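You operate a simulated robot arm through the tools that you are given. There is no shell and no other tool. Be economical: measure what you need, move in short steps, check, and stop when the job is done.

You run a simulated two-armed robot. Do the job below in one go: nothing can be reset, and whatever is moved stays where it is left.

TASK
Pick up the brown carton labelled "pedals" from the top of the white bench with one hand, pass it to the other hand and put it on the top of the right bench. Set down upright: brown carton.

It is judged by the outcome, as a careful person would: the job done as asked, and still so three seconds after it is handed in. It fails if anything else is knocked over, pushed out of place, dropped, spilled or broken.

THE ROBOT
Two 7-joint arms with three-finger grippers on one trunk, on a base that drives. Base frame: it is fixed to the floor where the robot stands at the start and does not move with it; the origin is under the middle of the robot, x ahead of it, y to its left, z up; the surface under the hand at the start is at about z = 82. Units: cm, degrees, N and s.
The left shoulder is at the start at [4.6, 12.6, 127.8], the right one opposite. With the tool pointing down near the work surface each hand reaches from about 28 to 80 cm from the robot's upright axis, wherever it stands, measured 20 degrees to its own side. Places, roughly: top of the right bench [-290, 300, 90]. Payload 2.94 kg a hand.
The tool frame of a hand sits at the grasp point between the pads (the TCP): z along the fingers, y along the line on which they close. The tips reach 3 cm beyond it. Largest opening 12.8 cm; the body of the gripper starts 9.3 cm behind the TCP.
Orientation is told as [roll, pitch, yaw] about the base's x, y, z axes, in that order, counted from this pose: with the fingers straight down and closing along the base's y, the tool's x points along the base's -x, its y along +y and its z along -z.

THE INTERFACE
- The arms move only by the tool apply_moves. It takes "left_targets", "right_targets" or both (then of equal length, played together; a hand with none holds still); each is a list of rows, each a list of 7 numbers: the turn, a rotation vector about the tool's x, y, z in degrees, then the shift along the tool's x, y, z in cm, then the gripper command, from -1 (shut) to 1 (fully open), values between in proportion. In form: [[wx, wy, wz, dx, dy, dz, fingers], ...]. A call has 1 to 10 rows; each row is the pose to reach, as a shift and turn from the pose commanded when the call began, along the tool's axes at that moment. Rows are played at 5 a second. More than 5 cm and 8.6 degrees between two rows, or a gripper value outside its range, and nothing of the call is played. Where a pose cannot be reached the arm comes as near as it can. A force on the tool above 40 N (or 10 N above the force at the start of the call, whichever is more), or a blocked arm, ends the call early, and 0.2 s more pass. Each finger halts on what it meets, pressing with about 35 N; the grip force reading is that of the motor and also rises with nothing between the fingers. The clock runs only during rows and for 0.2 s after the last one: add rows that repeat a pose to give the fingers time. It gives the time, the measured TCP pose, the force on the tool (base axes), the opening and the grip force at its end, in the units of the frame above (readings bear some noise), with the torque about the TCP (base axes, N m) and any sound that the robot's microphone picked up.
- Cameras (640 x 400 px; columns grow to the right, rows downward): "scene" is now at [13.68, -3.45, 145.19]; the picture's right is [-0.44, -0.90, 0.00], its down [-0.53, 0.27, -0.80] and it looks along [0.72, -0.36, -0.60] (base axes); focal length 278 px, centre (320, 200). "left" rides on the left gripper at [6.9, 1.5, -12] in its tool frame; the picture's right is [-0.21, 0.98, 0.00], its down [-0.82, -0.18, -0.54] and it looks along [-0.53, -0.12, 0.84] (tool axes); focal length 251 px, centre (320, 200). "right" rides on the right gripper at [6.9, -1.5, -12] in its tool frame; the picture's right is [0.21, 0.98, 0.00], its down [-0.82, 0.18, -0.54] and it looks along [-0.53, 0.12, 0.84] (tool axes); focal length 251 px, centre (320, 200). There is no depth. A picture from a camera that has moved, and an enlarged one, comes with that camera's place and axes in the base frame and with its lens. The place of the scene camera against the robot may be out by one fixed shift of up to 1.8 cm in any direction.
- grab_frame(camera): a new picture of that camera. No time passes.
- raise_lower(by): slides the trunk up (or, below 0, down) by that many cm; the arms and the scene camera ride with it, the base frame stays. It gives what a move gives, with no picture.
- steer(legs): drives the robot by 1 to 6 legs, each [ahead, left, turn to the left] in cm, cm and degrees, along the robot's own axes; the way and the turn of a leg run together, so that a leg with both is an arc; at most 150 cm and 180 degrees a leg. The arms and the cameras ride along, it lands a little off, and it stops where it bumps. It gives what a move gives.
- aim_head(pan, tilt): turns the head with the scene camera to pan (to the left, within 80 degrees either way) and tilt (down, from -29 to 69), counted from straight ahead of the robot. It gives what a move gives.
- close_up(camera, box): a new picture of the part [left, top, right, bottom] of that camera's present view, enlarged. No time passes.
- sign_off(): hands the job in; it is judged then, once.

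Work in short steps. Places have to be worked out from the pictures, the camera data and where the tool is seen: move nearer, look again, correct. Check each grasp and each placing, and mend what went wrong. You have 120 turns and 92 pictures in all, those below and enlarged ones among them. Open the grippers and draw the arms clear of the work before you hand the job in, unless the task says otherwise; then end with one line.

The tools are called as a command line: name --argument value ..., lists and objects as JSON in quotes. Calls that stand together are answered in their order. apply_moves: Moves the arms, as the interface text tells. Its arguments: {"type":"object","properties":{"left_targets":{"type":"array","items":{"type":"array","items":{"type":"number"}}},"right_targets":{"type":"array","items":{"type":"array","items":{"type":"number"}}}},"required":[]} The other tools are called the same way: raise_lower (by) slides the trunk up or down; steer (legs) drives the base; aim_head (pan, tilt) turns the head that bears the scene camera; grab_frame (camera) takes a picture; close_up (camera, box) takes an enlarged picture of a part of a camera's view; sign_off () hands the job in.

At the start:

```text
clock: 0.0
left_eef_pos: [48.46, 6.11, 112.03]
left_orientation: [0.0, 0.0, 0.1]
left_contact_force: [-0.6, 0.0, 0.4]
left_wrist_torque: [-0.04, -0.01, 0.0]
left_width: 12.8
left_finger_force: 0.1
right_eef_pos: [41.52, -38.19, 110.26]
right_orientation: [0.0, 0.0, 0.0]
right_contact_force: [0.6, -0.1, 0.1]
right_wrist_torque: [0.0, -0.02, 0.03]
right_width: 12.8
right_finger_force: 0.0
trunk travel left (down, up): [-48.8, 5.9]
robot x, y, heading: [-0.15, -0.15, 0.3]
head pan, tilt: [-26.4, 36.7]
```

scene: 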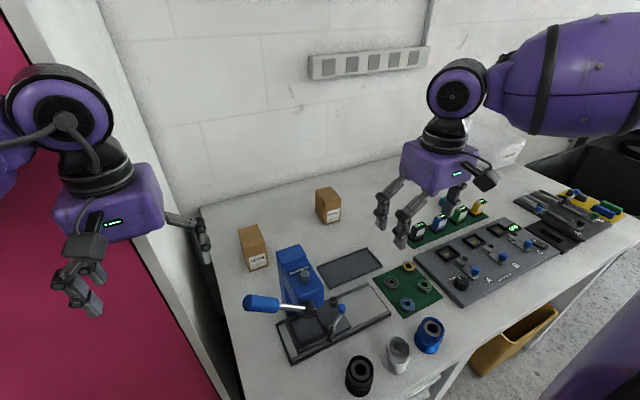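
right: 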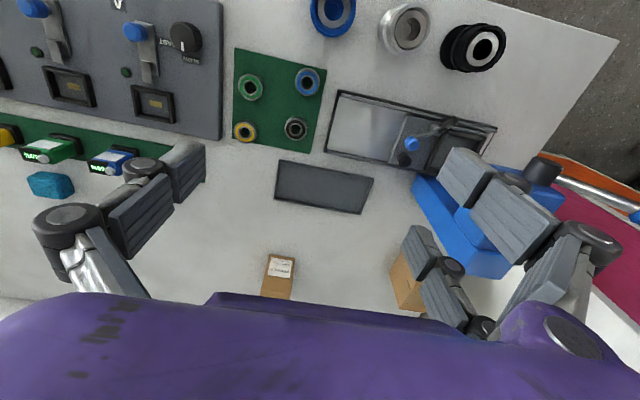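
left: 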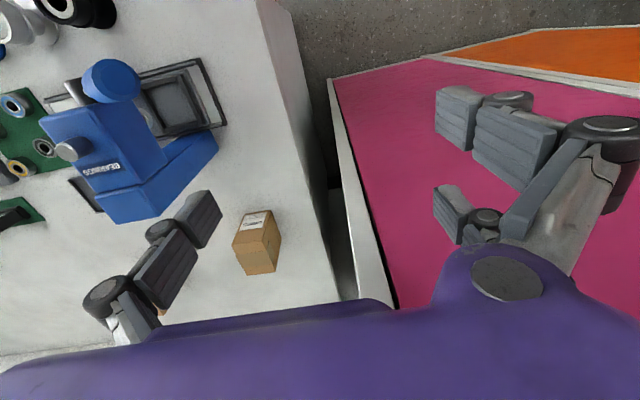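

Two brown cartons stand on the bench; I need to read their labels, so I enlarge both.

close_up --camera "scene" --box '[225, 170, 355, 280]'

close_up --camera "left" --box '[220, 200, 300, 280]'

close_up --camera "right" --box '[240, 240, 320, 300]'

```text
3.64 times, centred on (290, 225) of scene
camera zoom: at [13.68, -3.45, 145.19], right [-0.44, -0.9, 0.0], down [-0.53, 0.27, -0.8], along [0.72, -0.36, -0.6], focal length 1009 px, centre (429, 109)
```

zoom: 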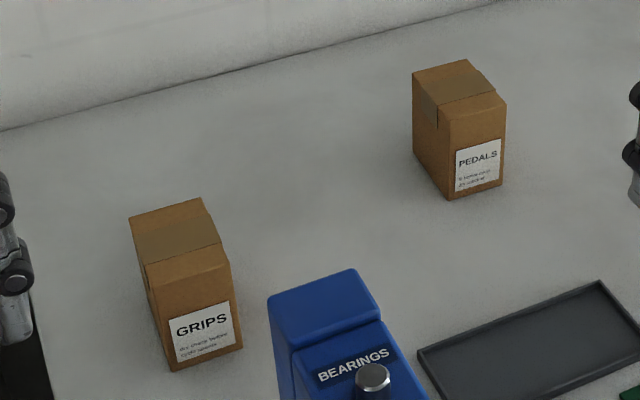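

```text
5.00 times, centred on (260, 240) of left
camera zoom: at [41.52, 7.57, 124.15], right [0.21, 0.98, 0.0], down [0.82, -0.18, 0.54], along [0.53, -0.12, -0.84], focal length 1257 px, centre (620, 0)
```

zoom: 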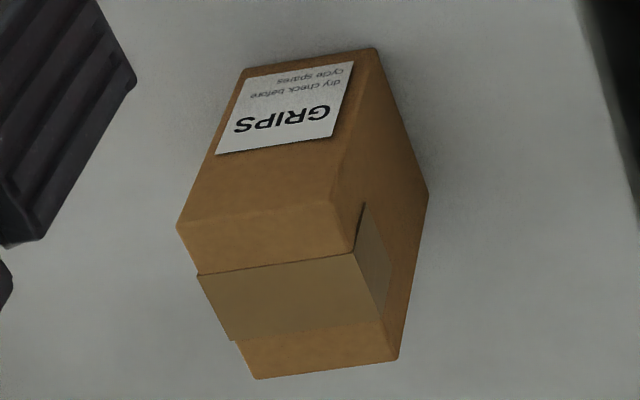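

```text
6.67 times, centred on (280, 270) of right
camera zoom: at [34.57, -39.72, 122.13], right [-0.21, 0.98, 0.0], down [0.82, 0.18, 0.54], along [0.53, 0.12, -0.84], focal length 1676 px, centre (587, -267)
```

zoom: 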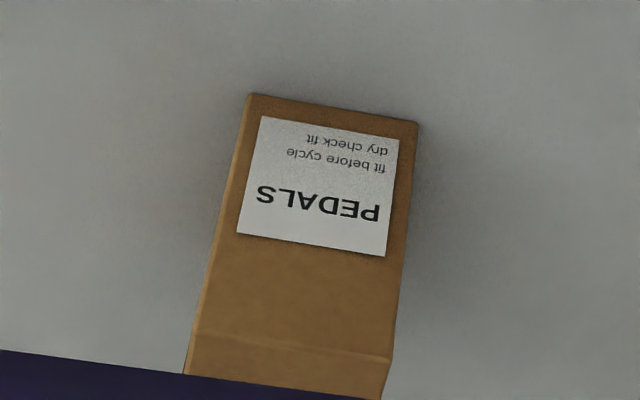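

PEDALS is the far/right carton: both cameras put its base at about x 76–82, y −42…−36 (centre ≈ [79.3, −39.2]), height ≈ 9.4. The press knob is tall (z≈106 near [41,−6]), so I raise the left hand before driving sideways, and the right a bit too.

apply_moves --left_targets '[[0, 0, 0, 0, 0, -4, 1], [0, 0, 0, 2, 0, -8, 1], [0, 0, 0, 4, 0, -12, 1], [0, 0, 0, 6, 0, -16, 1], [0, 0, 0, 8, 0, -18, 1]]' --right_targets '[[0, 0, 0, 0, 0, -2, 1], [0, 0, 0, 0, 0, -4, 1], [0, 0, 0, 0, 0, -6, 1], [0, 0, 0, 0, 0, -6, 1], [0, 0, 0, 0, 0, -6, 1]]'

aim_head --pan -40 --tilt 60

grab_frame --camera "scene"

```text
clock: 1.2
left_eef_pos: [40.39, 6.03, 130.15]
left_orientation: [0.0, 0.0, 0.0]
left_contact_force: [-0.3, 0.0, 0.0]
left_wrist_torque: [-0.03, -0.04, 0.0]
left_width: 12.79
left_finger_force: 0.1
right_eef_pos: [41.26, -38.27, 116.3]
right_orientation: [0.0, -0.1, 0.1]
right_contact_force: [-0.4, -0.3, 0.9]
right_wrist_torque: [0.0, -0.04, 0.02]
right_width: 12.79
right_finger_force: 0.1
trunk travel left (down, up): [-48.8, 5.9]
robot x, y, heading: [-0.44, 0.19, 0.4]
head pan, tilt: [-26.4, 36.7]
```

```text
clock: 2.1
left_eef_pos: [40.55, 6.06, 130.09]
left_orientation: [0.0, 0.0, 0.0]
left_contact_force: [-0.7, 0.3, -0.1]
left_wrist_torque: [0.0, -0.03, 0.03]
left_width: 12.79
left_finger_force: 0.0
right_eef_pos: [41.47, -38.29, 116.27]
right_orientation: [0.0, 0.0, 0.0]
right_contact_force: [-0.4, 0.2, -0.1]
right_wrist_torque: [-0.02, 0.01, -0.01]
right_width: 12.82
right_finger_force: 0.1
trunk travel left (down, up): [-48.8, 5.9]
robot x, y, heading: [-0.08, -0.17, 0.1]
head pan, tilt: [-40.0, 60.0]
```

```text
85 pictures are left
camera scene: at [11.0, -3.87, 142.02], right [-0.64, -0.77, 0.0], down [-0.66, 0.56, -0.5], along [0.38, -0.32, -0.87], focal length 278 px, centre (320, 200)
```

scene: 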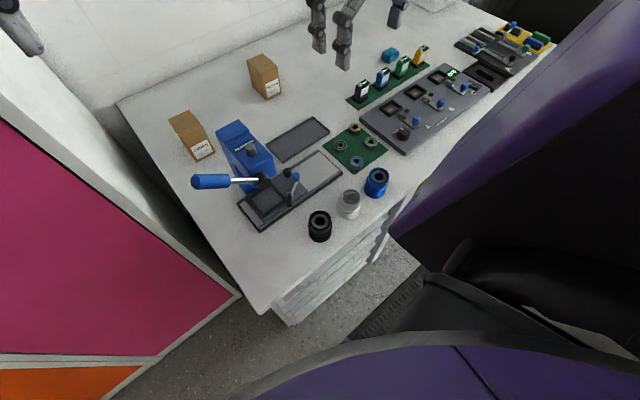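

The base seems to have ~15 cm of clear floor before the drawers. I drive 20 right and then 7 ahead so the carton comes in the right hand's reach.

steer --legs '[[0, -20, 0], [7, 0, 0]]'

aim_head --pan -20 --tilt 38

grab_frame --camera "scene"

grab_frame --camera "right"

```text
clock: 5.2
left_eef_pos: [44.83, -14.02, 129.81]
left_orientation: [0.1, 0.4, 0.1]
left_contact_force: [1.0, 0.2, -0.4]
left_wrist_torque: [-0.03, 0.02, -0.01]
left_width: 12.79
left_finger_force: 0.1
right_eef_pos: [45.57, -58.2, 115.99]
right_orientation: [0.1, 0.0, -0.1]
right_contact_force: [-0.2, -0.7, 0.2]
right_wrist_torque: [-0.02, 0.07, -0.01]
right_width: 12.78
right_finger_force: 0.0
trunk travel left (down, up): [-48.8, 5.9]
robot x, y, heading: [3.61, -19.92, 0.0]
head pan, tilt: [-40.0, 60.0]
stopped in leg 2: the robot was blocked; the commanded pose is now the measured one
```

```text
clock: 6.0
left_eef_pos: [44.52, -13.94, 129.92]
left_orientation: [0.0, 0.2, 0.1]
left_contact_force: [0.6, 0.5, 0.6]
left_wrist_torque: [0.02, 0.01, 0.0]
left_width: 12.81
left_finger_force: 0.2
right_eef_pos: [45.42, -58.12, 116.19]
right_orientation: [0.0, 0.0, -0.1]
right_contact_force: [-0.3, 0.7, -0.7]
right_wrist_torque: [0.02, 0.03, -0.02]
right_width: 12.81
right_finger_force: 0.0
trunk travel left (down, up): [-48.8, 5.9]
robot x, y, heading: [4.34, -19.79, 0.2]
head pan, tilt: [-20.0, 38.0]
```

```text
84 pictures are left
camera scene: at [18.03, -22.46, 144.98], right [-0.34, -0.94, 0.0], down [-0.58, 0.21, -0.79], along [0.74, -0.27, -0.62], focal length 278 px, centre (320, 200)
```

scene: 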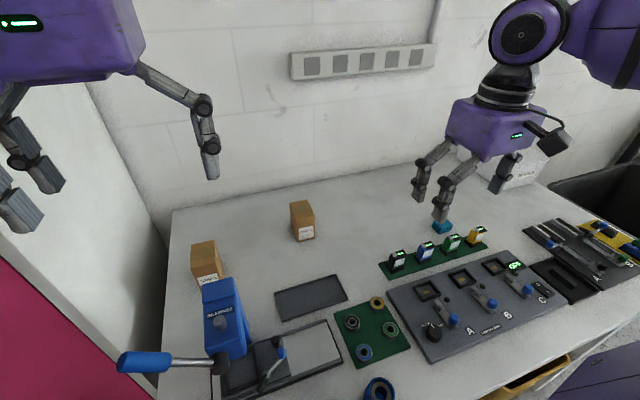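

```text
83 pictures are left
camera right: at [38.62, -59.67, 128.06], right [-0.21, 0.98, 0.0], down [0.82, 0.18, 0.54], along [0.53, 0.12, -0.84], focal length 251 px, centre (320, 200)
```

right: 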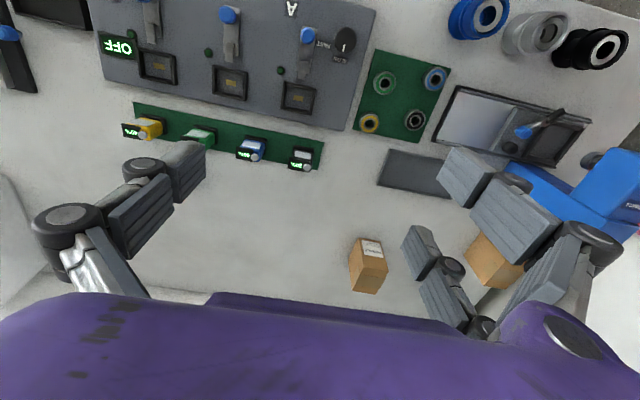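

The robot stopped against the bench at x≈4.3, nothing on the bench moved. The carton is now ~71 cm from the right shoulder; I move the right hand above it, high.

apply_moves --right_targets '[[0, 0, 0, -3.77, 2.1, 0, 1], [0, 0, 0, -7.54, 4.2, 0, 1], [0, 0, 0, -11.3, 6.3, 0, 1], [0, 0, 0, -15.1, 8.4, 0, 1], [0, 0, 0, -18.9, 10.5, 1, 1], [0, 0, 0, -22.6, 12.6, 3, 1], [0, 0, 0, -26.4, 14.7, 5, 1], [0, 0, 0, -30.2, 16.8, 7, 1], [0, 0, 0, -33.9, 18.9, 9, 1], [0, 0, 0, -33.9, 18.9, 9, 1]]'

grab_frame --camera "right"

grab_frame --camera "scene"

```text
clock: 8.2
left_eef_pos: [44.58, -13.84, 129.99]
left_orientation: [0.1, 0.2, 0.2]
left_contact_force: [0.5, -0.7, -0.2]
left_wrist_torque: [0.01, -0.02, -0.03]
left_width: 12.82
left_finger_force: 0.0
right_eef_pos: [65.11, -46.56, 109.8]
right_orientation: [0.1, -0.3, -0.1]
right_contact_force: [-0.1, 0.6, -0.6]
right_wrist_torque: [0.02, -0.03, -0.03]
right_width: 12.8
right_finger_force: 0.1
right hand out of reach, approached as far as the arm can: row 6, 7, 8, 9, 10
trunk travel left (down, up): [-48.8, 5.9]
robot x, y, heading: [4.26, -19.74, 0.1]
head pan, tilt: [-20.0, 38.0]
```

```text
82 pictures are left
camera right: at [58.26, -48.03, 121.75], right [-0.21, 0.98, 0.0], down [0.82, 0.18, 0.54], along [0.53, 0.12, -0.84], focal length 251 px, centre (320, 200)
```

right: 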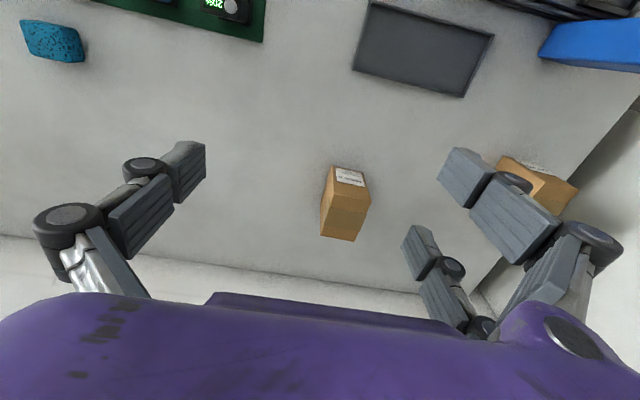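

```text
81 pictures are left
camera scene: at [18.02, -22.49, 144.99], right [-0.34, -0.94, 0.0], down [-0.58, 0.21, -0.79], along [0.74, -0.27, -0.62], focal length 278 px, centre (320, 200)
```

scene: 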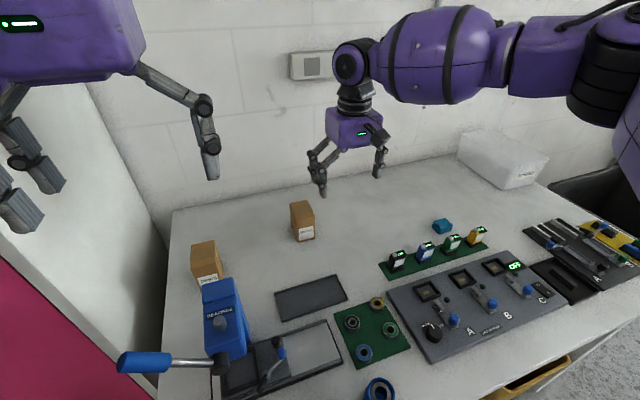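

The vertical tool is out of reach there (stopped at [65,−47,110]). I tilt the right tool forward 35°, which should lengthen the reach, staying high above everything.

apply_moves --right_targets '[[0, -7, 0, 0, 0, 0, 1], [0, -14, 0, 0, 0, 0, 1], [0, -21, 0, 0, 0, 0, 1], [0, -28, 0, 0, 0, 0, 1], [0, -35, 0, 0, 0, 0, 1], [0, -35, 0, 0, 0, 0, 1]]'

```text
clock: 9.6
left_eef_pos: [44.59, -13.89, 129.86]
left_orientation: [0.0, 0.2, 0.2]
left_contact_force: [-0.1, 0.4, 0.3]
left_wrist_torque: [0.0, -0.01, 0.03]
left_width: 12.78
left_finger_force: 0.0
right_eef_pos: [65.03, -46.5, 110.08]
right_orientation: [0.1, -35.1, 0.0]
right_contact_force: [0.4, 0.1, 0.3]
right_wrist_torque: [-0.01, 0.0, 0.0]
right_width: 12.8
right_finger_force: 0.1
trunk travel left (down, up): [-48.8, 5.9]
robot x, y, heading: [3.88, -19.74, 0.3]
head pan, tilt: [-20.0, 38.0]
```

Commanded pose is the reached one, tilt −35°. Now I move to a pre-grasp 11 cm back along the tool axis from the carton, at about [73, −39.3, 97.5].

apply_moves --right_targets '[[0, 0, 0, 0, 3.6, 2, 1], [0, 0, 0, 0.3, 7.2, 5, 1], [0, 0, 0, 0.7, 7.2, 9.5, 1], [0, 0, 0, 0.7, 7.2, 14.3, 1], [0, 0, 0, 0.7, 7.2, 14.3, 1]]'

grab_frame --camera "right"

grab_frame --camera "scene"

```text
clock: 10.8
left_eef_pos: [44.59, -13.9, 129.93]
left_orientation: [0.0, 0.2, 0.2]
left_contact_force: [0.6, -0.1, -0.6]
left_wrist_torque: [0.03, -0.03, 0.0]
left_width: 12.79
left_finger_force: 0.1
right_eef_pos: [69.69, -41.87, 100.42]
right_orientation: [0.1, -35.2, -0.1]
right_contact_force: [-0.8, 0.4, 0.1]
right_wrist_torque: [-0.02, 0.0, 0.01]
right_width: 12.8
right_finger_force: 0.1
right hand out of reach, approached as far as the arm can: row 3, 4, 5
trunk travel left (down, up): [-48.8, 5.9]
robot x, y, heading: [4.02, -20.03, 0.0]
head pan, tilt: [-20.0, 38.0]
```

```text
80 pictures are left
camera right: at [57.26, -43.49, 106.15], right [-0.18, 0.98, -0.12], down [0.36, 0.18, 0.91], along [0.92, 0.12, -0.39], focal length 251 px, centre (320, 200)
```

right: 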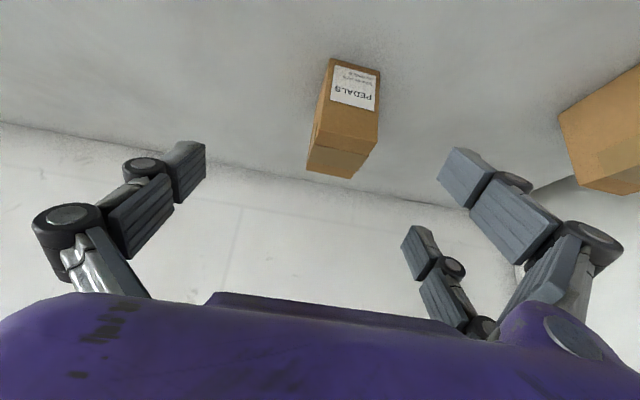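

```text
79 pictures are left
camera scene: at [18.02, -22.46, 144.99], right [-0.34, -0.94, 0.0], down [-0.58, 0.21, -0.79], along [0.74, -0.27, -0.62], focal length 278 px, centre (320, 200)
```

scene: 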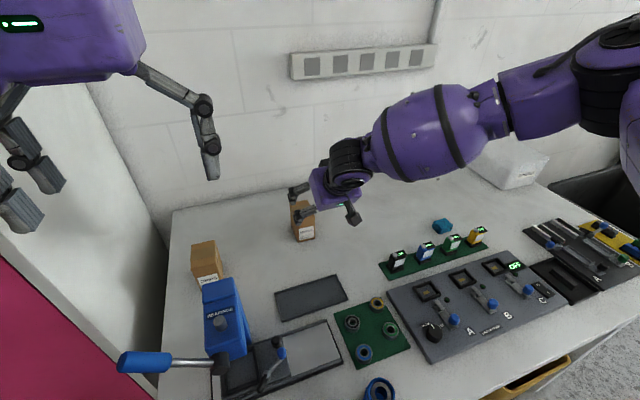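

The arm isn't stretched; it is hitting joint limits in this posture. I try more tilt (to about 58°) in place, then probing forward to x≈73, staying above the carton height.

apply_moves --right_targets '[[0, -8, 0, 0, 0, -2, 1], [0, -16, 0, 0, 0, -4, 1], [0, -23, 0, 0, 0, -4, 1], [0, -23, 0, -2, 1, -2, 1], [0, -23, 0, -3, 2.5, 1, 1], [0, -23, 0, -3, 2.5, 3, 1]]'

grab_frame --camera "scene"

```text
clock: 12.2
left_eef_pos: [44.59, -13.9, 129.96]
left_orientation: [0.1, 0.1, 0.3]
left_contact_force: [0.0, -0.4, -0.3]
left_wrist_torque: [0.04, -0.01, 0.0]
left_width: 12.82
left_finger_force: 0.1
right_eef_pos: [71.51, -42.06, 102.76]
right_orientation: [0.2, -58.0, -0.2]
right_contact_force: [0.9, -0.5, 0.5]
right_wrist_torque: [0.01, -0.03, 0.0]
right_width: 12.81
right_finger_force: 0.0
right hand out of reach, approached as far as the arm can: row 5, 6
trunk travel left (down, up): [-48.8, 5.9]
robot x, y, heading: [3.85, -19.68, 0.1]
head pan, tilt: [-20.0, 38.0]
```

```text
78 pictures are left
camera scene: at [18.0, -22.47, 144.99], right [-0.34, -0.94, 0.0], down [-0.58, 0.21, -0.79], along [0.74, -0.27, -0.62], focal length 278 px, centre (320, 200)
```

scene: 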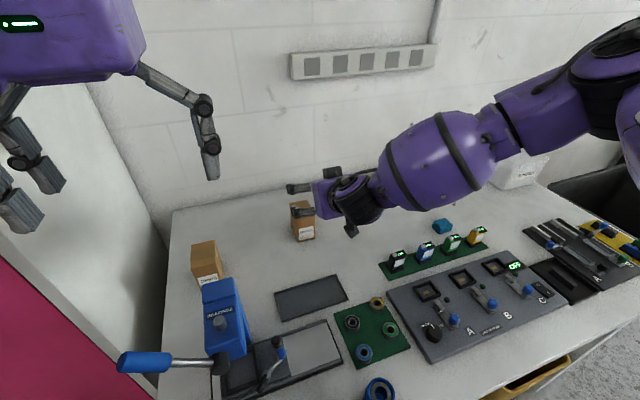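

The limit looks like wrist flexion with the elbow out: a vertical tool works better low (forearm sloping down). I pull back, return to 15° tilt, and afterwards I'll raise the trunk and slide forward low with the open fingers straddling the carton.

apply_moves --right_targets '[[0, 7, 0, 1, 0, -3, 1], [0, 14, 0, 2, 0, -6, 1], [0, 21, 0, 4.2, 0, -8.6, 1], [0, 28, 0, 4.2, 0, -8.6, 1], [0, 35, 0, 4.2, 0, -8.6, 1], [0, 43, 0, 4.2, 0, -8.6, 1]]'

raise_lower --by 5.8

steer --legs '[[0, 8, 0]]'

```text
clock: 13.6
left_eef_pos: [44.56, -13.84, 129.91]
left_orientation: [0.1, 0.3, 0.2]
left_contact_force: [0.0, 0.6, -0.6]
left_wrist_torque: [0.02, -0.01, 0.03]
left_width: 12.79
left_finger_force: 0.1
right_eef_pos: [61.97, -41.91, 103.81]
right_orientation: [0.2, -15.0, -0.2]
right_contact_force: [0.3, -0.5, 0.4]
right_wrist_torque: [0.01, 0.03, 0.04]
right_width: 12.82
right_finger_force: 0.1
trunk travel left (down, up): [-48.8, 5.9]
robot x, y, heading: [3.78, -19.78, 0.1]
head pan, tilt: [-20.0, 38.0]
```

```text
clock: 14.6
left_eef_pos: [44.57, -13.8, 135.49]
left_orientation: [0.1, 0.4, 0.2]
left_contact_force: [0.2, -0.2, -0.4]
left_wrist_torque: [-0.03, 0.07, 0.02]
left_width: 12.79
left_finger_force: 0.0
right_eef_pos: [61.95, -41.92, 115.84]
right_orientation: [0.0, -21.6, -0.1]
right_contact_force: [0.7, -0.4, -0.8]
right_wrist_torque: [0.01, 0.02, 0.0]
right_width: 12.81
right_finger_force: 0.0
trunk travel left (down, up): [-54.6, 0.1]
robot x, y, heading: [4.25, -19.55, 0.0]
head pan, tilt: [-20.0, 38.0]
```

```text
clock: 16.0
left_eef_pos: [44.56, -5.98, 135.7]
left_orientation: [0.0, 0.1, 0.1]
left_contact_force: [-0.1, -0.2, 0.8]
left_wrist_torque: [0.02, -0.05, 0.0]
left_width: 12.78
left_finger_force: 0.1
right_eef_pos: [61.98, -34.06, 116.06]
right_orientation: [0.1, -21.8, -0.1]
right_contact_force: [-0.5, 0.0, 0.6]
right_wrist_torque: [0.05, -0.04, -0.01]
right_width: 12.8
right_finger_force: 0.1
trunk travel left (down, up): [-54.6, 0.1]
robot x, y, heading: [4.07, -11.82, -0.2]
head pan, tilt: [-20.0, 38.0]
```

Now the hand is at [62, −34, 116], tilt −22°. I lower it in front of the carton to about [63, −39.3, 91].

apply_moves --right_targets '[[0, 0, 0, 1, -2, 4, 1], [0, 1, 0, 2, -4, 8, 1], [0, 2, 0, 3.5, -5.3, 12, 1], [0, 3, 0, 5, -5.3, 16, 1], [0, 4, 0, 6.2, -5.3, 20, 1], [0, 5, 0, 7.4, -5.3, 24, 1], [0, 5, 0, 7.4, -5.3, 24, 1]]'

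grab_frame --camera "right"

grab_frame --camera "scene"

```text
clock: 17.6
left_eef_pos: [44.42, -5.9, 135.83]
left_orientation: [0.1, 0.1, 0.1]
left_contact_force: [-1.0, 1.5, 0.3]
left_wrist_torque: [0.0, 0.0, 0.0]
left_width: 12.81
left_finger_force: 0.1
right_eef_pos: [55.83, -43.34, 100.97]
right_orientation: [0.1, -16.8, 0.0]
right_contact_force: [-0.1, -0.1, -0.2]
right_wrist_torque: [0.03, -0.01, -0.02]
right_width: 12.8
right_finger_force: 0.1
right hand out of reach, approached as far as the arm can: row 1, 2, 3, 4, 5, 6, 7
trunk travel left (down, up): [-54.6, 0.1]
robot x, y, heading: [4.09, -12.03, 0.1]
head pan, tilt: [-20.0, 38.0]
```

```text
77 pictures are left
camera right: at [45.85, -44.84, 110.39], right [-0.2, 0.98, -0.06], down [0.63, 0.18, 0.76], along [0.75, 0.12, -0.65], focal length 251 px, centre (320, 200)
```

right: 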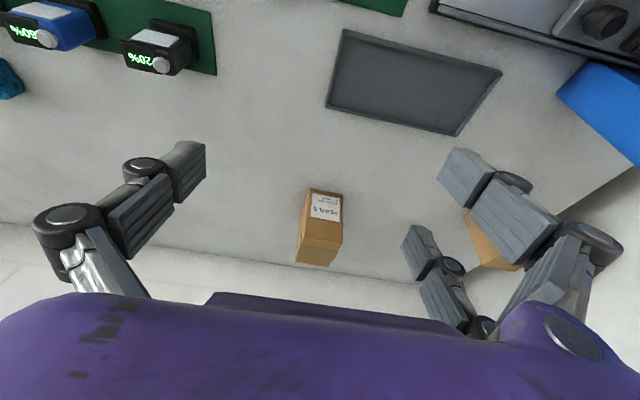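

```text
76 pictures are left
camera scene: at [11.61, -14.48, 151.22], right [-0.34, -0.94, 0.0], down [-0.58, 0.21, -0.79], along [0.74, -0.27, -0.62], focal length 278 px, centre (320, 200)
```

scene: 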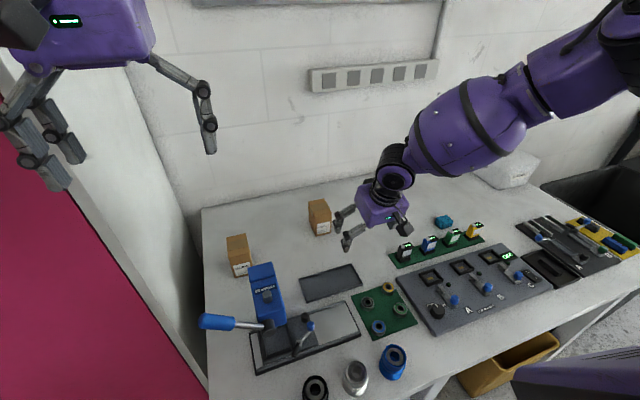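

Raising the trunk moved the shoulders back ~6 cm (camera x 18→11.6), so lowering it should bring them forward and lengthen reach. I lift the right hand first, then lower the trunk 16.

apply_moves --right_targets '[[0, 0, 0, 0, 0, -4, 1], [0, 0, 0, -0.5, 0, -8, 1], [0, 0, 0, -1, 0, -12, 1], [0, 0, 0, -1.5, 0, -16, 1], [0, 0, 0, -1.5, 0, -16, 1]]' --left_targets '[[0, 0, 0, 0, 0, -2, 1], [0, 0, 0, 0, 0, -4, 1], [0, 0, 0, 0, 0, -6, 1], [0, 0, 0, 0, 0, -6, 1], [0, 0, 0, 0, 0, -6, 1]]'

raise_lower --by -16

grab_frame --camera "scene"

```text
clock: 18.8
left_eef_pos: [44.65, -5.92, 141.71]
left_orientation: [0.1, 0.3, 0.1]
left_contact_force: [0.5, 0.0, -0.2]
left_wrist_torque: [0.02, 0.04, -0.02]
left_width: 12.77
left_finger_force: 0.2
right_eef_pos: [52.91, -43.22, 116.6]
right_orientation: [0.0, -16.6, -0.1]
right_contact_force: [0.3, -0.5, -0.5]
right_wrist_torque: [0.02, 0.05, 0.02]
right_width: 12.81
right_finger_force: 0.0
trunk travel left (down, up): [-54.6, 0.1]
robot x, y, heading: [4.28, -11.98, -0.1]
head pan, tilt: [-20.0, 38.0]
```

```text
clock: 20.6
left_eef_pos: [44.55, -5.92, 125.8]
left_orientation: [0.0, 0.2, 0.1]
left_contact_force: [0.2, -0.7, 0.3]
left_wrist_torque: [-0.02, -0.02, 0.0]
left_width: 12.81
left_finger_force: 0.1
right_eef_pos: [52.84, -43.18, 100.78]
right_orientation: [-0.1, -16.8, -0.1]
right_contact_force: [-0.2, 0.1, 0.6]
right_wrist_torque: [0.02, 0.03, 0.02]
right_width: 12.82
right_finger_force: 0.1
trunk travel left (down, up): [-38.6, 16.1]
robot x, y, heading: [4.23, -11.65, -0.1]
head pan, tilt: [-20.0, 38.0]
```

```text
75 pictures are left
camera scene: at [22.81, -14.48, 133.42], right [-0.34, -0.94, 0.0], down [-0.58, 0.21, -0.79], along [0.74, -0.27, -0.62], focal length 278 px, centre (320, 200)
```

scene: 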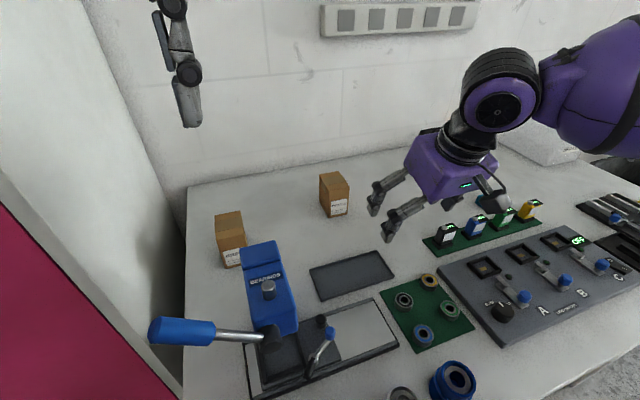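

Shoulders are now ~11 cm further forward. I move the right hand forward above the carton at constant height, to about [74, −39.3, 101].

apply_moves --right_targets '[[0, 0, 0, -4.1, 0.8, 1.2, 1], [0, 0, 0, -8.2, 1.6, 2.4, 1], [0, 0, 0, -12.2, 2.4, 3.6, 1], [0, 0, 0, -16.3, 3.2, 4.9, 1], [0, 0, 0, -20.3, 3.9, 6.1, 1], [0, 0, 0, -20.3, 3.9, 6.1, 1]]'

grab_frame --camera "right"

grab_frame --camera "scene"

```text
clock: 22.0
left_eef_pos: [44.31, -5.87, 125.81]
left_orientation: [0.0, 0.2, 0.1]
left_contact_force: [0.7, 0.1, 1.1]
left_wrist_torque: [-0.03, -0.07, 0.0]
left_width: 12.82
left_finger_force: 0.1
right_eef_pos: [74.04, -39.23, 100.82]
right_orientation: [0.1, -16.8, -0.1]
right_contact_force: [-0.2, -0.2, 0.7]
right_wrist_torque: [-0.05, -0.01, 0.02]
right_width: 12.79
right_finger_force: 0.1
trunk travel left (down, up): [-38.6, 16.1]
robot x, y, heading: [4.27, -11.65, 0.2]
head pan, tilt: [-20.0, 38.0]
```

```text
74 pictures are left
camera right: at [63.94, -40.86, 110.27], right [-0.2, 0.98, -0.06], down [0.63, 0.18, 0.76], along [0.75, 0.12, -0.65], focal length 251 px, centre (320, 200)
```

right: 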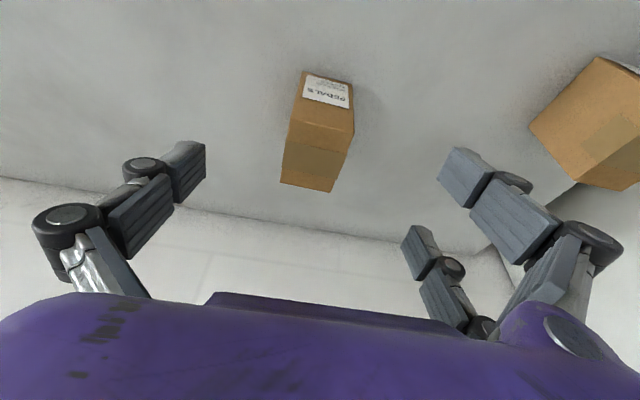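

```text
73 pictures are left
camera scene: at [22.73, -14.48, 133.43], right [-0.34, -0.94, 0.0], down [-0.58, 0.21, -0.79], along [0.74, -0.27, -0.62], focal length 278 px, centre (320, 200)
```

scene: 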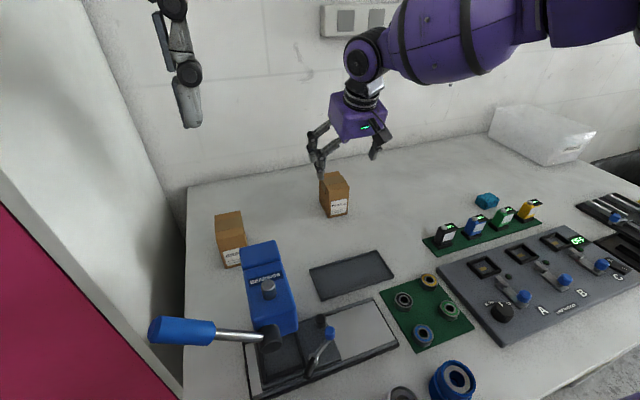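

Full reach now. I zoom on the carton from the wrist to pin its depth and height.

close_up --camera "right" --box '[256, 60, 384, 200]'

close_up --camera "scene" --box '[296, 150, 376, 230]'

```text
2.86 times, centred on (320, 130) of right
camera zoom: at [63.94, -40.86, 110.27], right [-0.2, 0.98, -0.06], down [0.63, 0.18, 0.76], along [0.75, 0.12, -0.65], focal length 718 px, centre (320, 400)
```

zoom: 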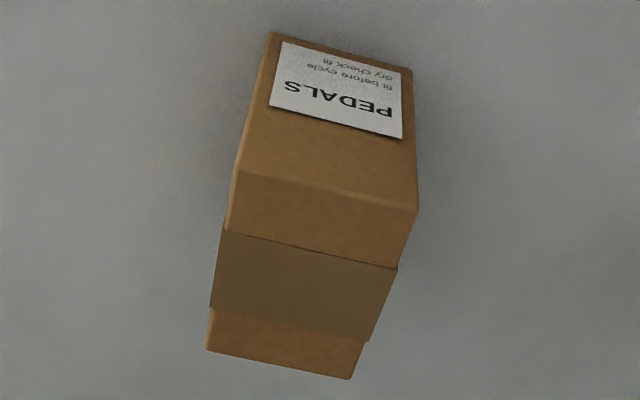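

```text
5.00 times, centred on (336, 190) of scene
camera zoom: at [22.73, -14.48, 133.43], right [-0.34, -0.94, 0.0], down [-0.58, 0.21, -0.79], along [0.74, -0.27, -0.62], focal length 1387 px, centre (240, 250)
```

zoom: 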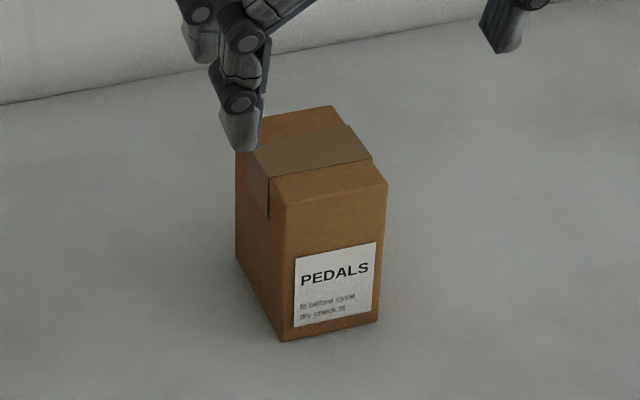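

Carton: 8 cm deep (x 76–84), 5.7 wide, top z≈91.5, centre ≈[80, −39.2]. I descend along the tool to TCP [80, −39.2, 89] with the fingers on either side, then close.

apply_moves --right_targets '[[0, 0, 0, -2.3, 0, 2, 1], [0, 0, 0, -2.3, 0, 6, 1], [0, 0, 0, -2.3, 0, 10, 1], [0, 0, 0, -2.3, 0, 13, 1], [0, 0, 0, -2.3, 0, 13, 1]]'

grab_frame --camera "right"

grab_frame --camera "scene"

```text
clock: 23.2
left_eef_pos: [44.51, -5.91, 125.84]
left_orientation: [0.0, 0.2, 0.1]
left_contact_force: [-0.3, -0.2, -0.2]
left_wrist_torque: [0.02, -0.04, 0.02]
left_width: 12.79
left_finger_force: 0.0
right_eef_pos: [76.25, -41.02, 90.16]
right_orientation: [0.0, -16.9, -0.2]
right_contact_force: [0.1, 0.8, 0.3]
right_wrist_torque: [0.03, 0.0, 0.0]
right_width: 12.8
right_finger_force: 0.1
right hand out of reach, approached as far as the arm can: row 2, 3, 4, 5
trunk travel left (down, up): [-38.6, 16.1]
robot x, y, heading: [4.03, -11.72, 0.2]
head pan, tilt: [-20.0, 38.0]
```

```text
70 pictures are left
camera right: at [66.32, -42.44, 99.59], right [-0.2, 0.98, -0.06], down [0.63, 0.18, 0.76], along [0.75, 0.12, -0.65], focal length 251 px, centre (320, 200)
```

right: 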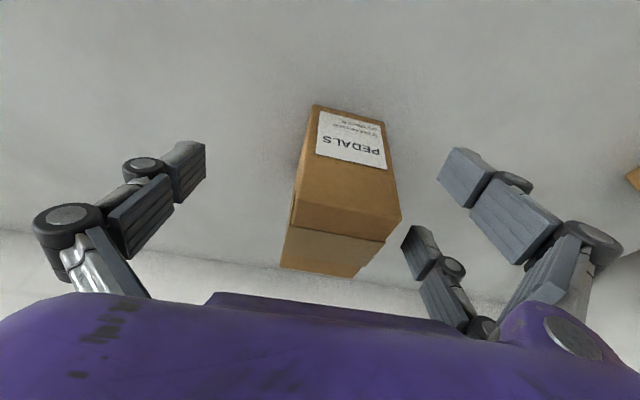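

```text
69 pictures are left
camera scene: at [22.75, -14.46, 133.43], right [-0.34, -0.94, 0.0], down [-0.58, 0.21, -0.79], along [0.74, -0.27, -0.62], focal length 278 px, centre (320, 200)
```

scene: 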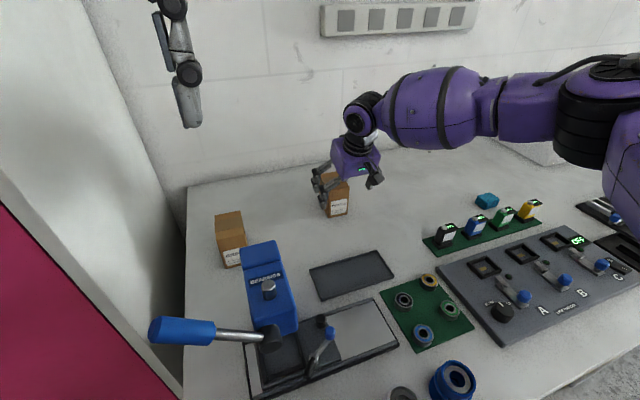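

Short by ~3.8 cm in x. I retreat along the tool by 9, raise the left hand, and lower the trunk another 8 cm to bring the shoulders further forward.

apply_moves --right_targets '[[0, 0, 0, 0, 0, -4.5, 1], [0, 0, 0, 0, 0, -9, 1], [0, 0, 0, 0, 0, -11, 1], [0, 0, 0, 0, 0, -11, 1]]' --left_targets '[[0, 0, 0, 0, 0, -3, 1], [0, 0, 0, 0, 0, -6, 1], [0, 0, 0, 0, 0, -8, 1], [0, 0, 0, 0, 0, -8, 1]]'

raise_lower --by -8

```text
clock: 24.2
left_eef_pos: [44.62, -5.92, 133.87]
left_orientation: [0.0, 0.3, 0.1]
left_contact_force: [-0.3, -0.3, 0.1]
left_wrist_torque: [0.01, 0.06, -0.04]
left_width: 12.79
left_finger_force: 0.1
right_eef_pos: [73.13, -41.04, 100.69]
right_orientation: [0.0, -16.8, -0.1]
right_contact_force: [-0.4, -0.8, -0.2]
right_wrist_torque: [0.01, -0.01, 0.02]
right_width: 12.81
right_finger_force: 0.0
trunk travel left (down, up): [-38.6, 16.1]
robot x, y, heading: [4.44, -12.05, -0.1]
head pan, tilt: [-20.0, 38.0]
```

```text
clock: 25.4
left_eef_pos: [44.57, -5.98, 125.83]
left_orientation: [0.0, 0.0, 0.1]
left_contact_force: [-0.2, -0.1, 0.1]
left_wrist_torque: [-0.01, -0.03, -0.01]
left_width: 12.78
left_finger_force: 0.1
right_eef_pos: [73.16, -41.07, 92.81]
right_orientation: [0.1, -17.0, -0.1]
right_contact_force: [-0.5, 0.3, -0.7]
right_wrist_torque: [0.01, -0.05, 0.03]
right_width: 12.78
right_finger_force: 0.1
trunk travel left (down, up): [-30.6, 24.1]
robot x, y, heading: [4.01, -12.25, -0.0]
head pan, tilt: [-20.0, 38.0]
```

Now I go to the grasp pose [80, −39.2, 89], centring in y first.

apply_moves --right_targets '[[0, 0, 0, -1, 1.9, 0, 1], [0, 0, 0, -3, 1.9, 2, 1], [0, 0, 0, -5.5, 1.9, 4, 1], [0, 0, 0, -5.5, 1.9, 5.6, 1], [0, 0, 0, -5.5, 1.9, 5.6, 1]]'

grab_frame --camera "right"

grab_frame --camera "scene"

```text
clock: 26.6
left_eef_pos: [44.62, -5.93, 125.71]
left_orientation: [0.0, 0.2, 0.1]
left_contact_force: [-0.2, 0.2, 0.1]
left_wrist_torque: [-0.01, 0.03, 0.04]
left_width: 12.81
left_finger_force: 0.1
right_eef_pos: [79.64, -40.23, 90.1]
right_orientation: [0.0, -16.8, -0.2]
right_contact_force: [0.9, -0.1, -0.2]
right_wrist_torque: [0.03, 0.0, -0.05]
right_width: 12.78
right_finger_force: 0.0
right hand out of reach, approached as far as the arm can: row 3, 4, 5
trunk travel left (down, up): [-30.6, 24.1]
robot x, y, heading: [4.05, -12.19, -0.0]
head pan, tilt: [-20.0, 38.0]
```

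```text
68 pictures are left
camera right: at [69.65, -41.7, 99.46], right [-0.2, 0.98, -0.06], down [0.63, 0.18, 0.76], along [0.75, 0.11, -0.65], focal length 251 px, centre (320, 200)
```

right: 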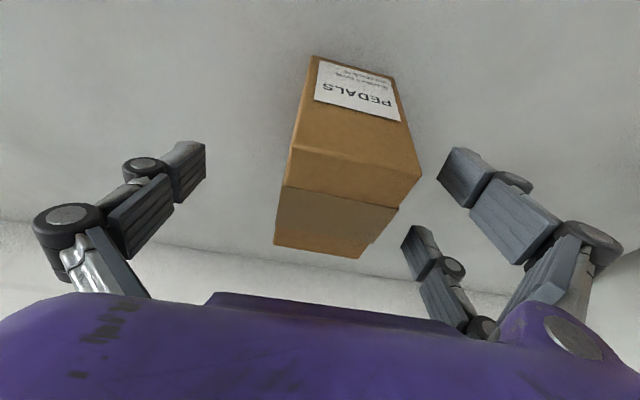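

```text
67 pictures are left
camera scene: at [24.83, -14.52, 125.5], right [-0.34, -0.94, 0.0], down [-0.58, 0.21, -0.79], along [0.74, -0.27, -0.62], focal length 278 px, centre (320, 200)
```

scene: 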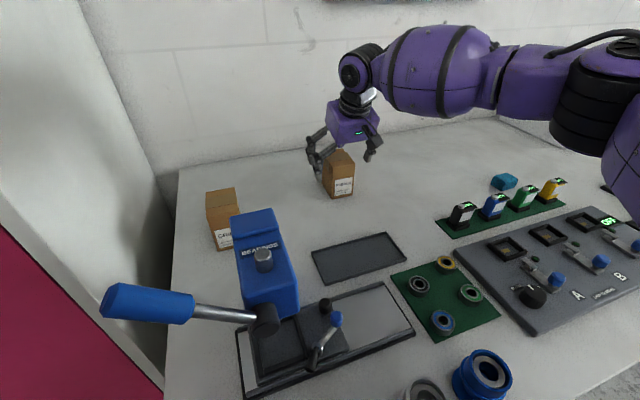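

Nearly there: TCP [79.6, −40.2, 90.1], just 1 cm off in y. I shift the base 1 cm left to centre, then look at the pose.

steer --legs '[[0, 1, 0]]'

grab_frame --camera "right"

```text
clock: 27.4
left_eef_pos: [44.46, -4.88, 125.81]
left_orientation: [0.1, 0.2, 0.1]
left_contact_force: [0.5, 1.3, -0.4]
left_wrist_torque: [-0.02, 0.0, -0.01]
left_width: 12.79
left_finger_force: 0.2
right_eef_pos: [79.57, -39.17, 90.14]
right_orientation: [0.1, -16.9, -0.2]
right_contact_force: [-0.6, -0.4, -0.1]
right_wrist_torque: [-0.03, 0.01, 0.01]
right_width: 12.82
right_finger_force: 0.1
trunk travel left (down, up): [-30.6, 24.1]
robot x, y, heading: [4.06, -11.16, -0.1]
head pan, tilt: [-20.0, 38.0]
```

```text
66 pictures are left
camera right: at [69.61, -40.72, 99.5], right [-0.2, 0.98, -0.06], down [0.63, 0.18, 0.76], along [0.75, 0.11, -0.65], focal length 251 px, centre (320, 200)
```

right: 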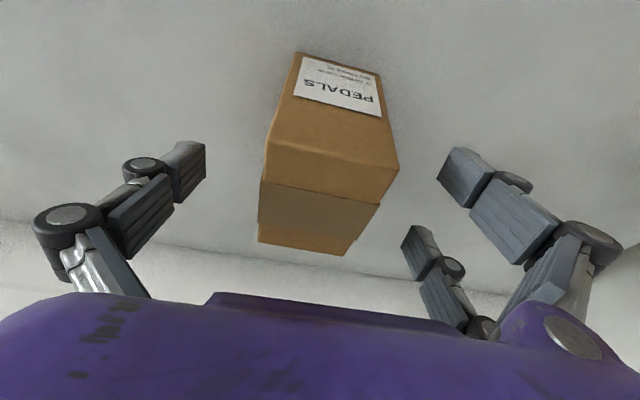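

Centred. I close the right gripper.

apply_moves --right_targets '[[0, 0, 0, 0, 0, 0, 0.2], [0, 0, 0, 0, 0, 0, -0.1], [0, 0, 0, 0, 0, 0, -1], [0, 0, 0, 0, 0, 0, -1], [0, 0, 0, 0, 0, 0, -1]]'

grab_frame --camera "right"

```text
clock: 28.6
left_eef_pos: [44.61, -4.98, 125.85]
left_orientation: [0.1, 0.3, 0.0]
left_contact_force: [0.2, 0.7, -1.1]
left_wrist_torque: [0.01, 0.0, -0.02]
left_width: 12.79
left_finger_force: 0.1
right_eef_pos: [79.66, -39.22, 90.09]
right_orientation: [0.1, -16.9, -0.2]
right_contact_force: [0.5, -1.1, 2.0]
right_wrist_torque: [-0.19, 0.15, 0.05]
right_width: 5.76
right_finger_force: 34.4
trunk travel left (down, up): [-30.6, 24.1]
robot x, y, heading: [3.97, -11.02, -0.0]
head pan, tilt: [-20.0, 38.0]
```

```text
65 pictures are left
camera right: at [69.61, -40.71, 99.53], right [-0.2, 0.98, -0.06], down [0.63, 0.18, 0.76], along [0.75, 0.11, -0.65], focal length 251 px, centre (320, 200)
```

right: 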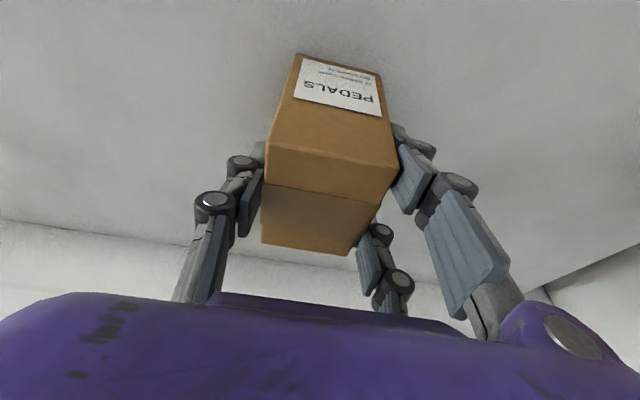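

Gripped at 5.76 cm with 34 N. I lift along the tool axis by 14 cm.

apply_moves --right_targets '[[0, 0, 0, 0, 0, -2, -1], [0, 0, 0, 0, 0, -5, -1], [0, 0, 0, 0, 0, -9, -1], [0, 0, 0, 0, 0, -13, -1], [0, 0, 0, 0, 0, -16, -1], [0, 0, 0, 0, 0, -16, -1]]'

grab_frame --camera "scene"

```text
clock: 29.9
left_eef_pos: [44.68, -5.02, 125.69]
left_orientation: [0.0, 0.2, 0.0]
left_contact_force: [0.6, 0.1, 0.0]
left_wrist_torque: [0.0, 0.0, -0.01]
left_width: 12.79
left_finger_force: 0.1
right_eef_pos: [75.01, -39.22, 105.39]
right_orientation: [0.1, -16.7, -0.2]
right_contact_force: [-0.7, -0.4, -2.8]
right_wrist_torque: [0.0, 0.03, 0.02]
right_width: 5.74
right_finger_force: 34.5
trunk travel left (down, up): [-30.6, 24.1]
robot x, y, heading: [3.9, -10.94, 0.1]
head pan, tilt: [-20.0, 38.0]
```

```text
64 pictures are left
camera scene: at [24.62, -14.62, 126.09], right [-0.46, -0.89, 0.0], down [-0.5, 0.26, -0.83], along [0.74, -0.38, -0.56], focal length 278 px, centre (320, 200)
```

scene: 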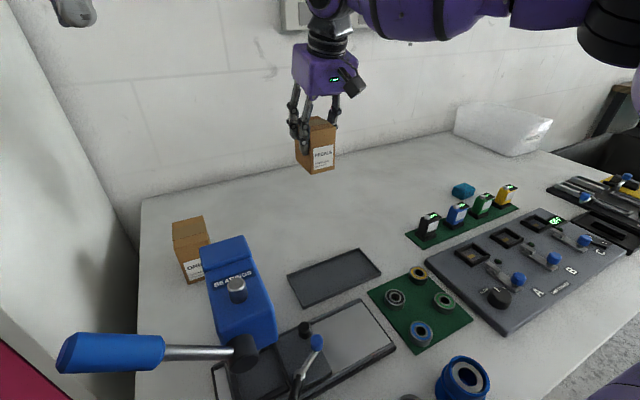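

Lifted cleanly (~0.28 kg). I raise the trunk and look left to learn the room before backing away.

raise_lower --by 16

aim_head --pan 80 --tilt 20

grab_frame --camera "scene"

aim_head --pan -80 --tilt 20

grab_frame --camera "scene"

```text
clock: 31.8
left_eef_pos: [44.69, -5.14, 141.63]
left_orientation: [0.1, 0.3, 0.1]
left_contact_force: [-0.2, -0.4, 0.7]
left_wrist_torque: [-0.01, 0.02, 0.0]
left_width: 12.82
left_finger_force: 0.0
right_eef_pos: [74.33, -39.24, 124.71]
right_orientation: [0.0, -19.6, -0.3]
right_contact_force: [1.0, 0.3, -2.7]
right_wrist_torque: [-0.02, -0.01, 0.0]
right_width: 5.75
right_finger_force: 35.6
trunk travel left (down, up): [-46.6, 8.1]
robot x, y, heading: [4.05, -11.55, -0.2]
head pan, tilt: [-20.0, 38.0]
```

```text
clock: 33.5
left_eef_pos: [44.61, -5.0, 141.71]
left_orientation: [0.1, 0.3, 0.1]
left_contact_force: [-0.1, -0.7, -0.6]
left_wrist_torque: [0.0, -0.01, 0.01]
left_width: 12.79
left_finger_force: 0.1
right_eef_pos: [74.22, -39.23, 124.82]
right_orientation: [0.1, -19.6, -0.3]
right_contact_force: [-0.7, 0.0, -2.1]
right_wrist_torque: [-0.02, 0.01, 0.01]
right_width: 5.74
right_finger_force: 35.1
trunk travel left (down, up): [-46.6, 8.1]
robot x, y, heading: [4.15, -11.31, -0.1]
head pan, tilt: [80.0, 20.0]
```

```text
63 pictures are left
camera scene: at [13.07, -1.41, 145.18], right [0.98, -0.17, 0.0], down [-0.06, -0.34, -0.94], along [0.16, 0.93, -0.34], focal length 278 px, centre (320, 200)
```

scene: 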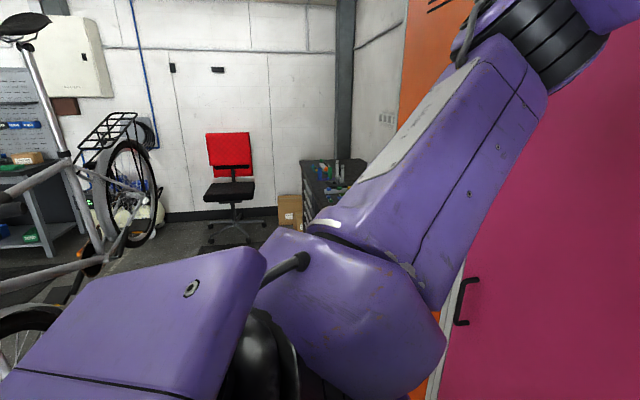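

```text
clock: 36.0
left_eef_pos: [44.61, -4.89, 141.77]
left_orientation: [0.2, 0.2, 0.1]
left_contact_force: [-0.7, 0.2, 0.3]
left_wrist_torque: [0.0, 0.01, 0.02]
left_width: 12.8
left_finger_force: 0.1
right_eef_pos: [74.44, -39.17, 124.72]
right_orientation: [0.1, -19.6, -0.3]
right_contact_force: [-0.1, -0.8, -2.8]
right_wrist_torque: [0.0, 0.02, 0.0]
right_width: 5.77
right_finger_force: 34.6
trunk travel left (down, up): [-46.6, 8.1]
robot x, y, heading: [4.06, -10.93, 0.3]
head pan, tilt: [-80.0, 20.0]
```

```text
62 pictures are left
camera scene: at [13.07, -19.75, 145.18], right [-0.98, -0.17, 0.0], down [-0.06, 0.34, -0.94], along [0.16, -0.93, -0.34], focal length 278 px, centre (320, 200)
```

scene: 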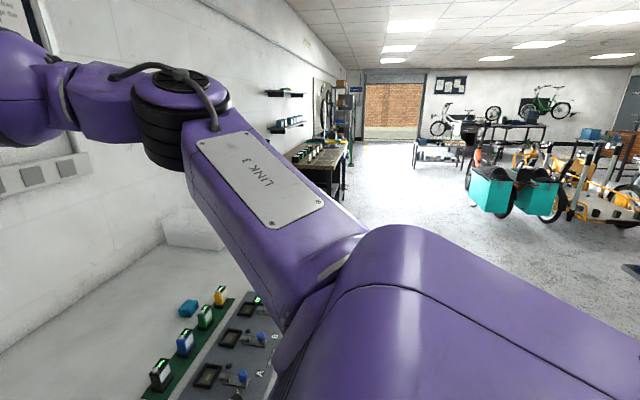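

The room is a bike workshop; a bike stands to the left-rear. I back off 40 cm and look again around to the left.

steer --legs '[[-40, 0, 0]]'

aim_head --pan 0 --tilt 40

grab_frame --camera "scene"

```text
clock: 38.5
left_eef_pos: [4.45, -4.95, 141.7]
left_orientation: [0.1, 0.3, 0.0]
left_contact_force: [-0.2, 0.2, -0.6]
left_wrist_torque: [0.04, 0.02, 0.03]
left_width: 12.8
left_finger_force: 0.1
right_eef_pos: [34.16, -39.19, 124.66]
right_orientation: [0.0, -19.5, -0.2]
right_contact_force: [0.3, -0.2, -2.3]
right_wrist_torque: [0.01, 0.04, -0.01]
right_width: 5.76
right_finger_force: 34.7
trunk travel left (down, up): [-46.6, 8.1]
robot x, y, heading: [-36.16, -11.08, 0.1]
head pan, tilt: [-80.0, 20.0]
```

```text
clock: 40.0
left_eef_pos: [4.38, -4.99, 141.7]
left_orientation: [0.1, 0.2, 0.2]
left_contact_force: [0.8, -0.4, 0.1]
left_wrist_torque: [0.02, 0.0, -0.02]
left_width: 12.81
left_finger_force: 0.2
right_eef_pos: [34.27, -39.34, 124.72]
right_orientation: [0.1, -19.6, -0.2]
right_contact_force: [-0.4, -0.3, -2.1]
right_wrist_torque: [-0.02, 0.0, 0.0]
right_width: 5.75
right_finger_force: 35.0
trunk travel left (down, up): [-46.6, 8.1]
robot x, y, heading: [-36.14, -10.76, 0.1]
head pan, tilt: [0.0, 40.0]
```

```text
61 pictures are left
camera scene: at [-20.27, -10.6, 142.04], right [0.0, -1.0, 0.0], down [-0.64, 0.0, -0.77], along [0.77, 0.0, -0.64], focal length 278 px, centre (320, 200)
```

scene: 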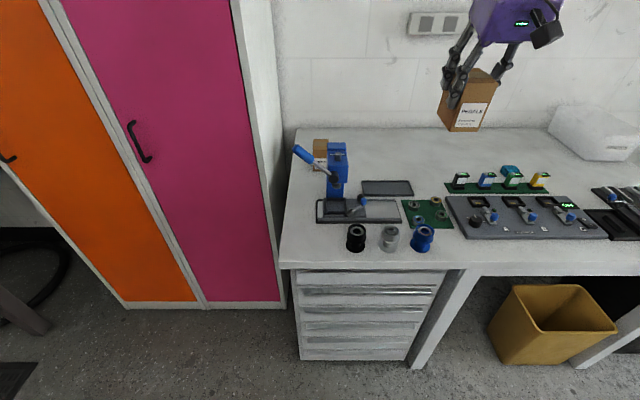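

All in place. Now a handover pose: first the left hand swings out left to ≈[0, 25, 135], clear of the right.

apply_moves --left_targets '[[0, 0, 0, 0.5, 4.3, 1, 1], [0, 0, 0, 1, 8.6, 2, 1], [0, 0, 0, 1.5, 12.9, 3, 1], [0, 0, 0, 2, 17.2, 4, 1], [0, 0, 0, 2.5, 21.5, 5, 1], [0, 0, 0, 3, 25.8, 6, 1], [0, 0, 0, 4, 30, 7, 1], [0, 0, 0, 4, 30, 7, 1]]'

apply_moves --right_targets '[[0, 0, 0, 3.3, 3, -0.2, -1], [0, 0, 0, 6.5, 6, -0.4, -1], [0, 0, 0, 9.7, 9, -0.7, -1], [0, 0, 0, 12.9, 12, -0.9, -1], [0, 0, 0, 16.2, 15, -1.1, -1], [0, 1, 0, 19.4, 18, -1.3, -1], [0, 2, 0, 22.7, 21, -1.6, -1], [0, 2.7, 0, 25.9, 24, -1.8, -1], [0, 2.7, 0, 25.9, 24, -1.8, -1]]'

```text
clock: 41.8
left_eef_pos: [0.91, 22.96, 132.54]
left_orientation: [0.2, 0.1, 0.1]
left_contact_force: [-0.6, -0.2, 0.6]
left_wrist_torque: [0.03, -0.03, 0.01]
left_width: 12.79
left_finger_force: 0.1
left hand out of reach, approached as far as the arm can: row 6, 7, 8
right_eef_pos: [34.1, -39.25, 124.78]
right_orientation: [0.1, -19.5, -0.2]
right_contact_force: [-0.4, -1.1, -2.7]
right_wrist_torque: [-0.02, -0.04, -0.02]
right_width: 5.72
right_finger_force: 34.9
trunk travel left (down, up): [-46.6, 8.1]
robot x, y, heading: [-36.12, -10.98, -0.1]
head pan, tilt: [0.0, 40.0]
```

```text
clock: 43.8
left_eef_pos: [0.94, 23.09, 132.43]
left_orientation: [0.0, 0.2, 0.1]
left_contact_force: [0.4, -0.1, 0.7]
left_wrist_torque: [-0.04, 0.02, -0.01]
left_width: 12.78
left_finger_force: 0.1
right_eef_pos: [8.22, -17.17, 117.8]
right_orientation: [-0.1, -16.8, -0.2]
right_contact_force: [-0.4, -0.4, -1.5]
right_wrist_torque: [-0.02, 0.06, -0.02]
right_width: 5.74
right_finger_force: 34.7
right hand out of reach, approached as far as the arm can: row 8, 9
trunk travel left (down, up): [-46.6, 8.1]
robot x, y, heading: [-36.2, -10.82, 0.1]
head pan, tilt: [0.0, 40.0]
```

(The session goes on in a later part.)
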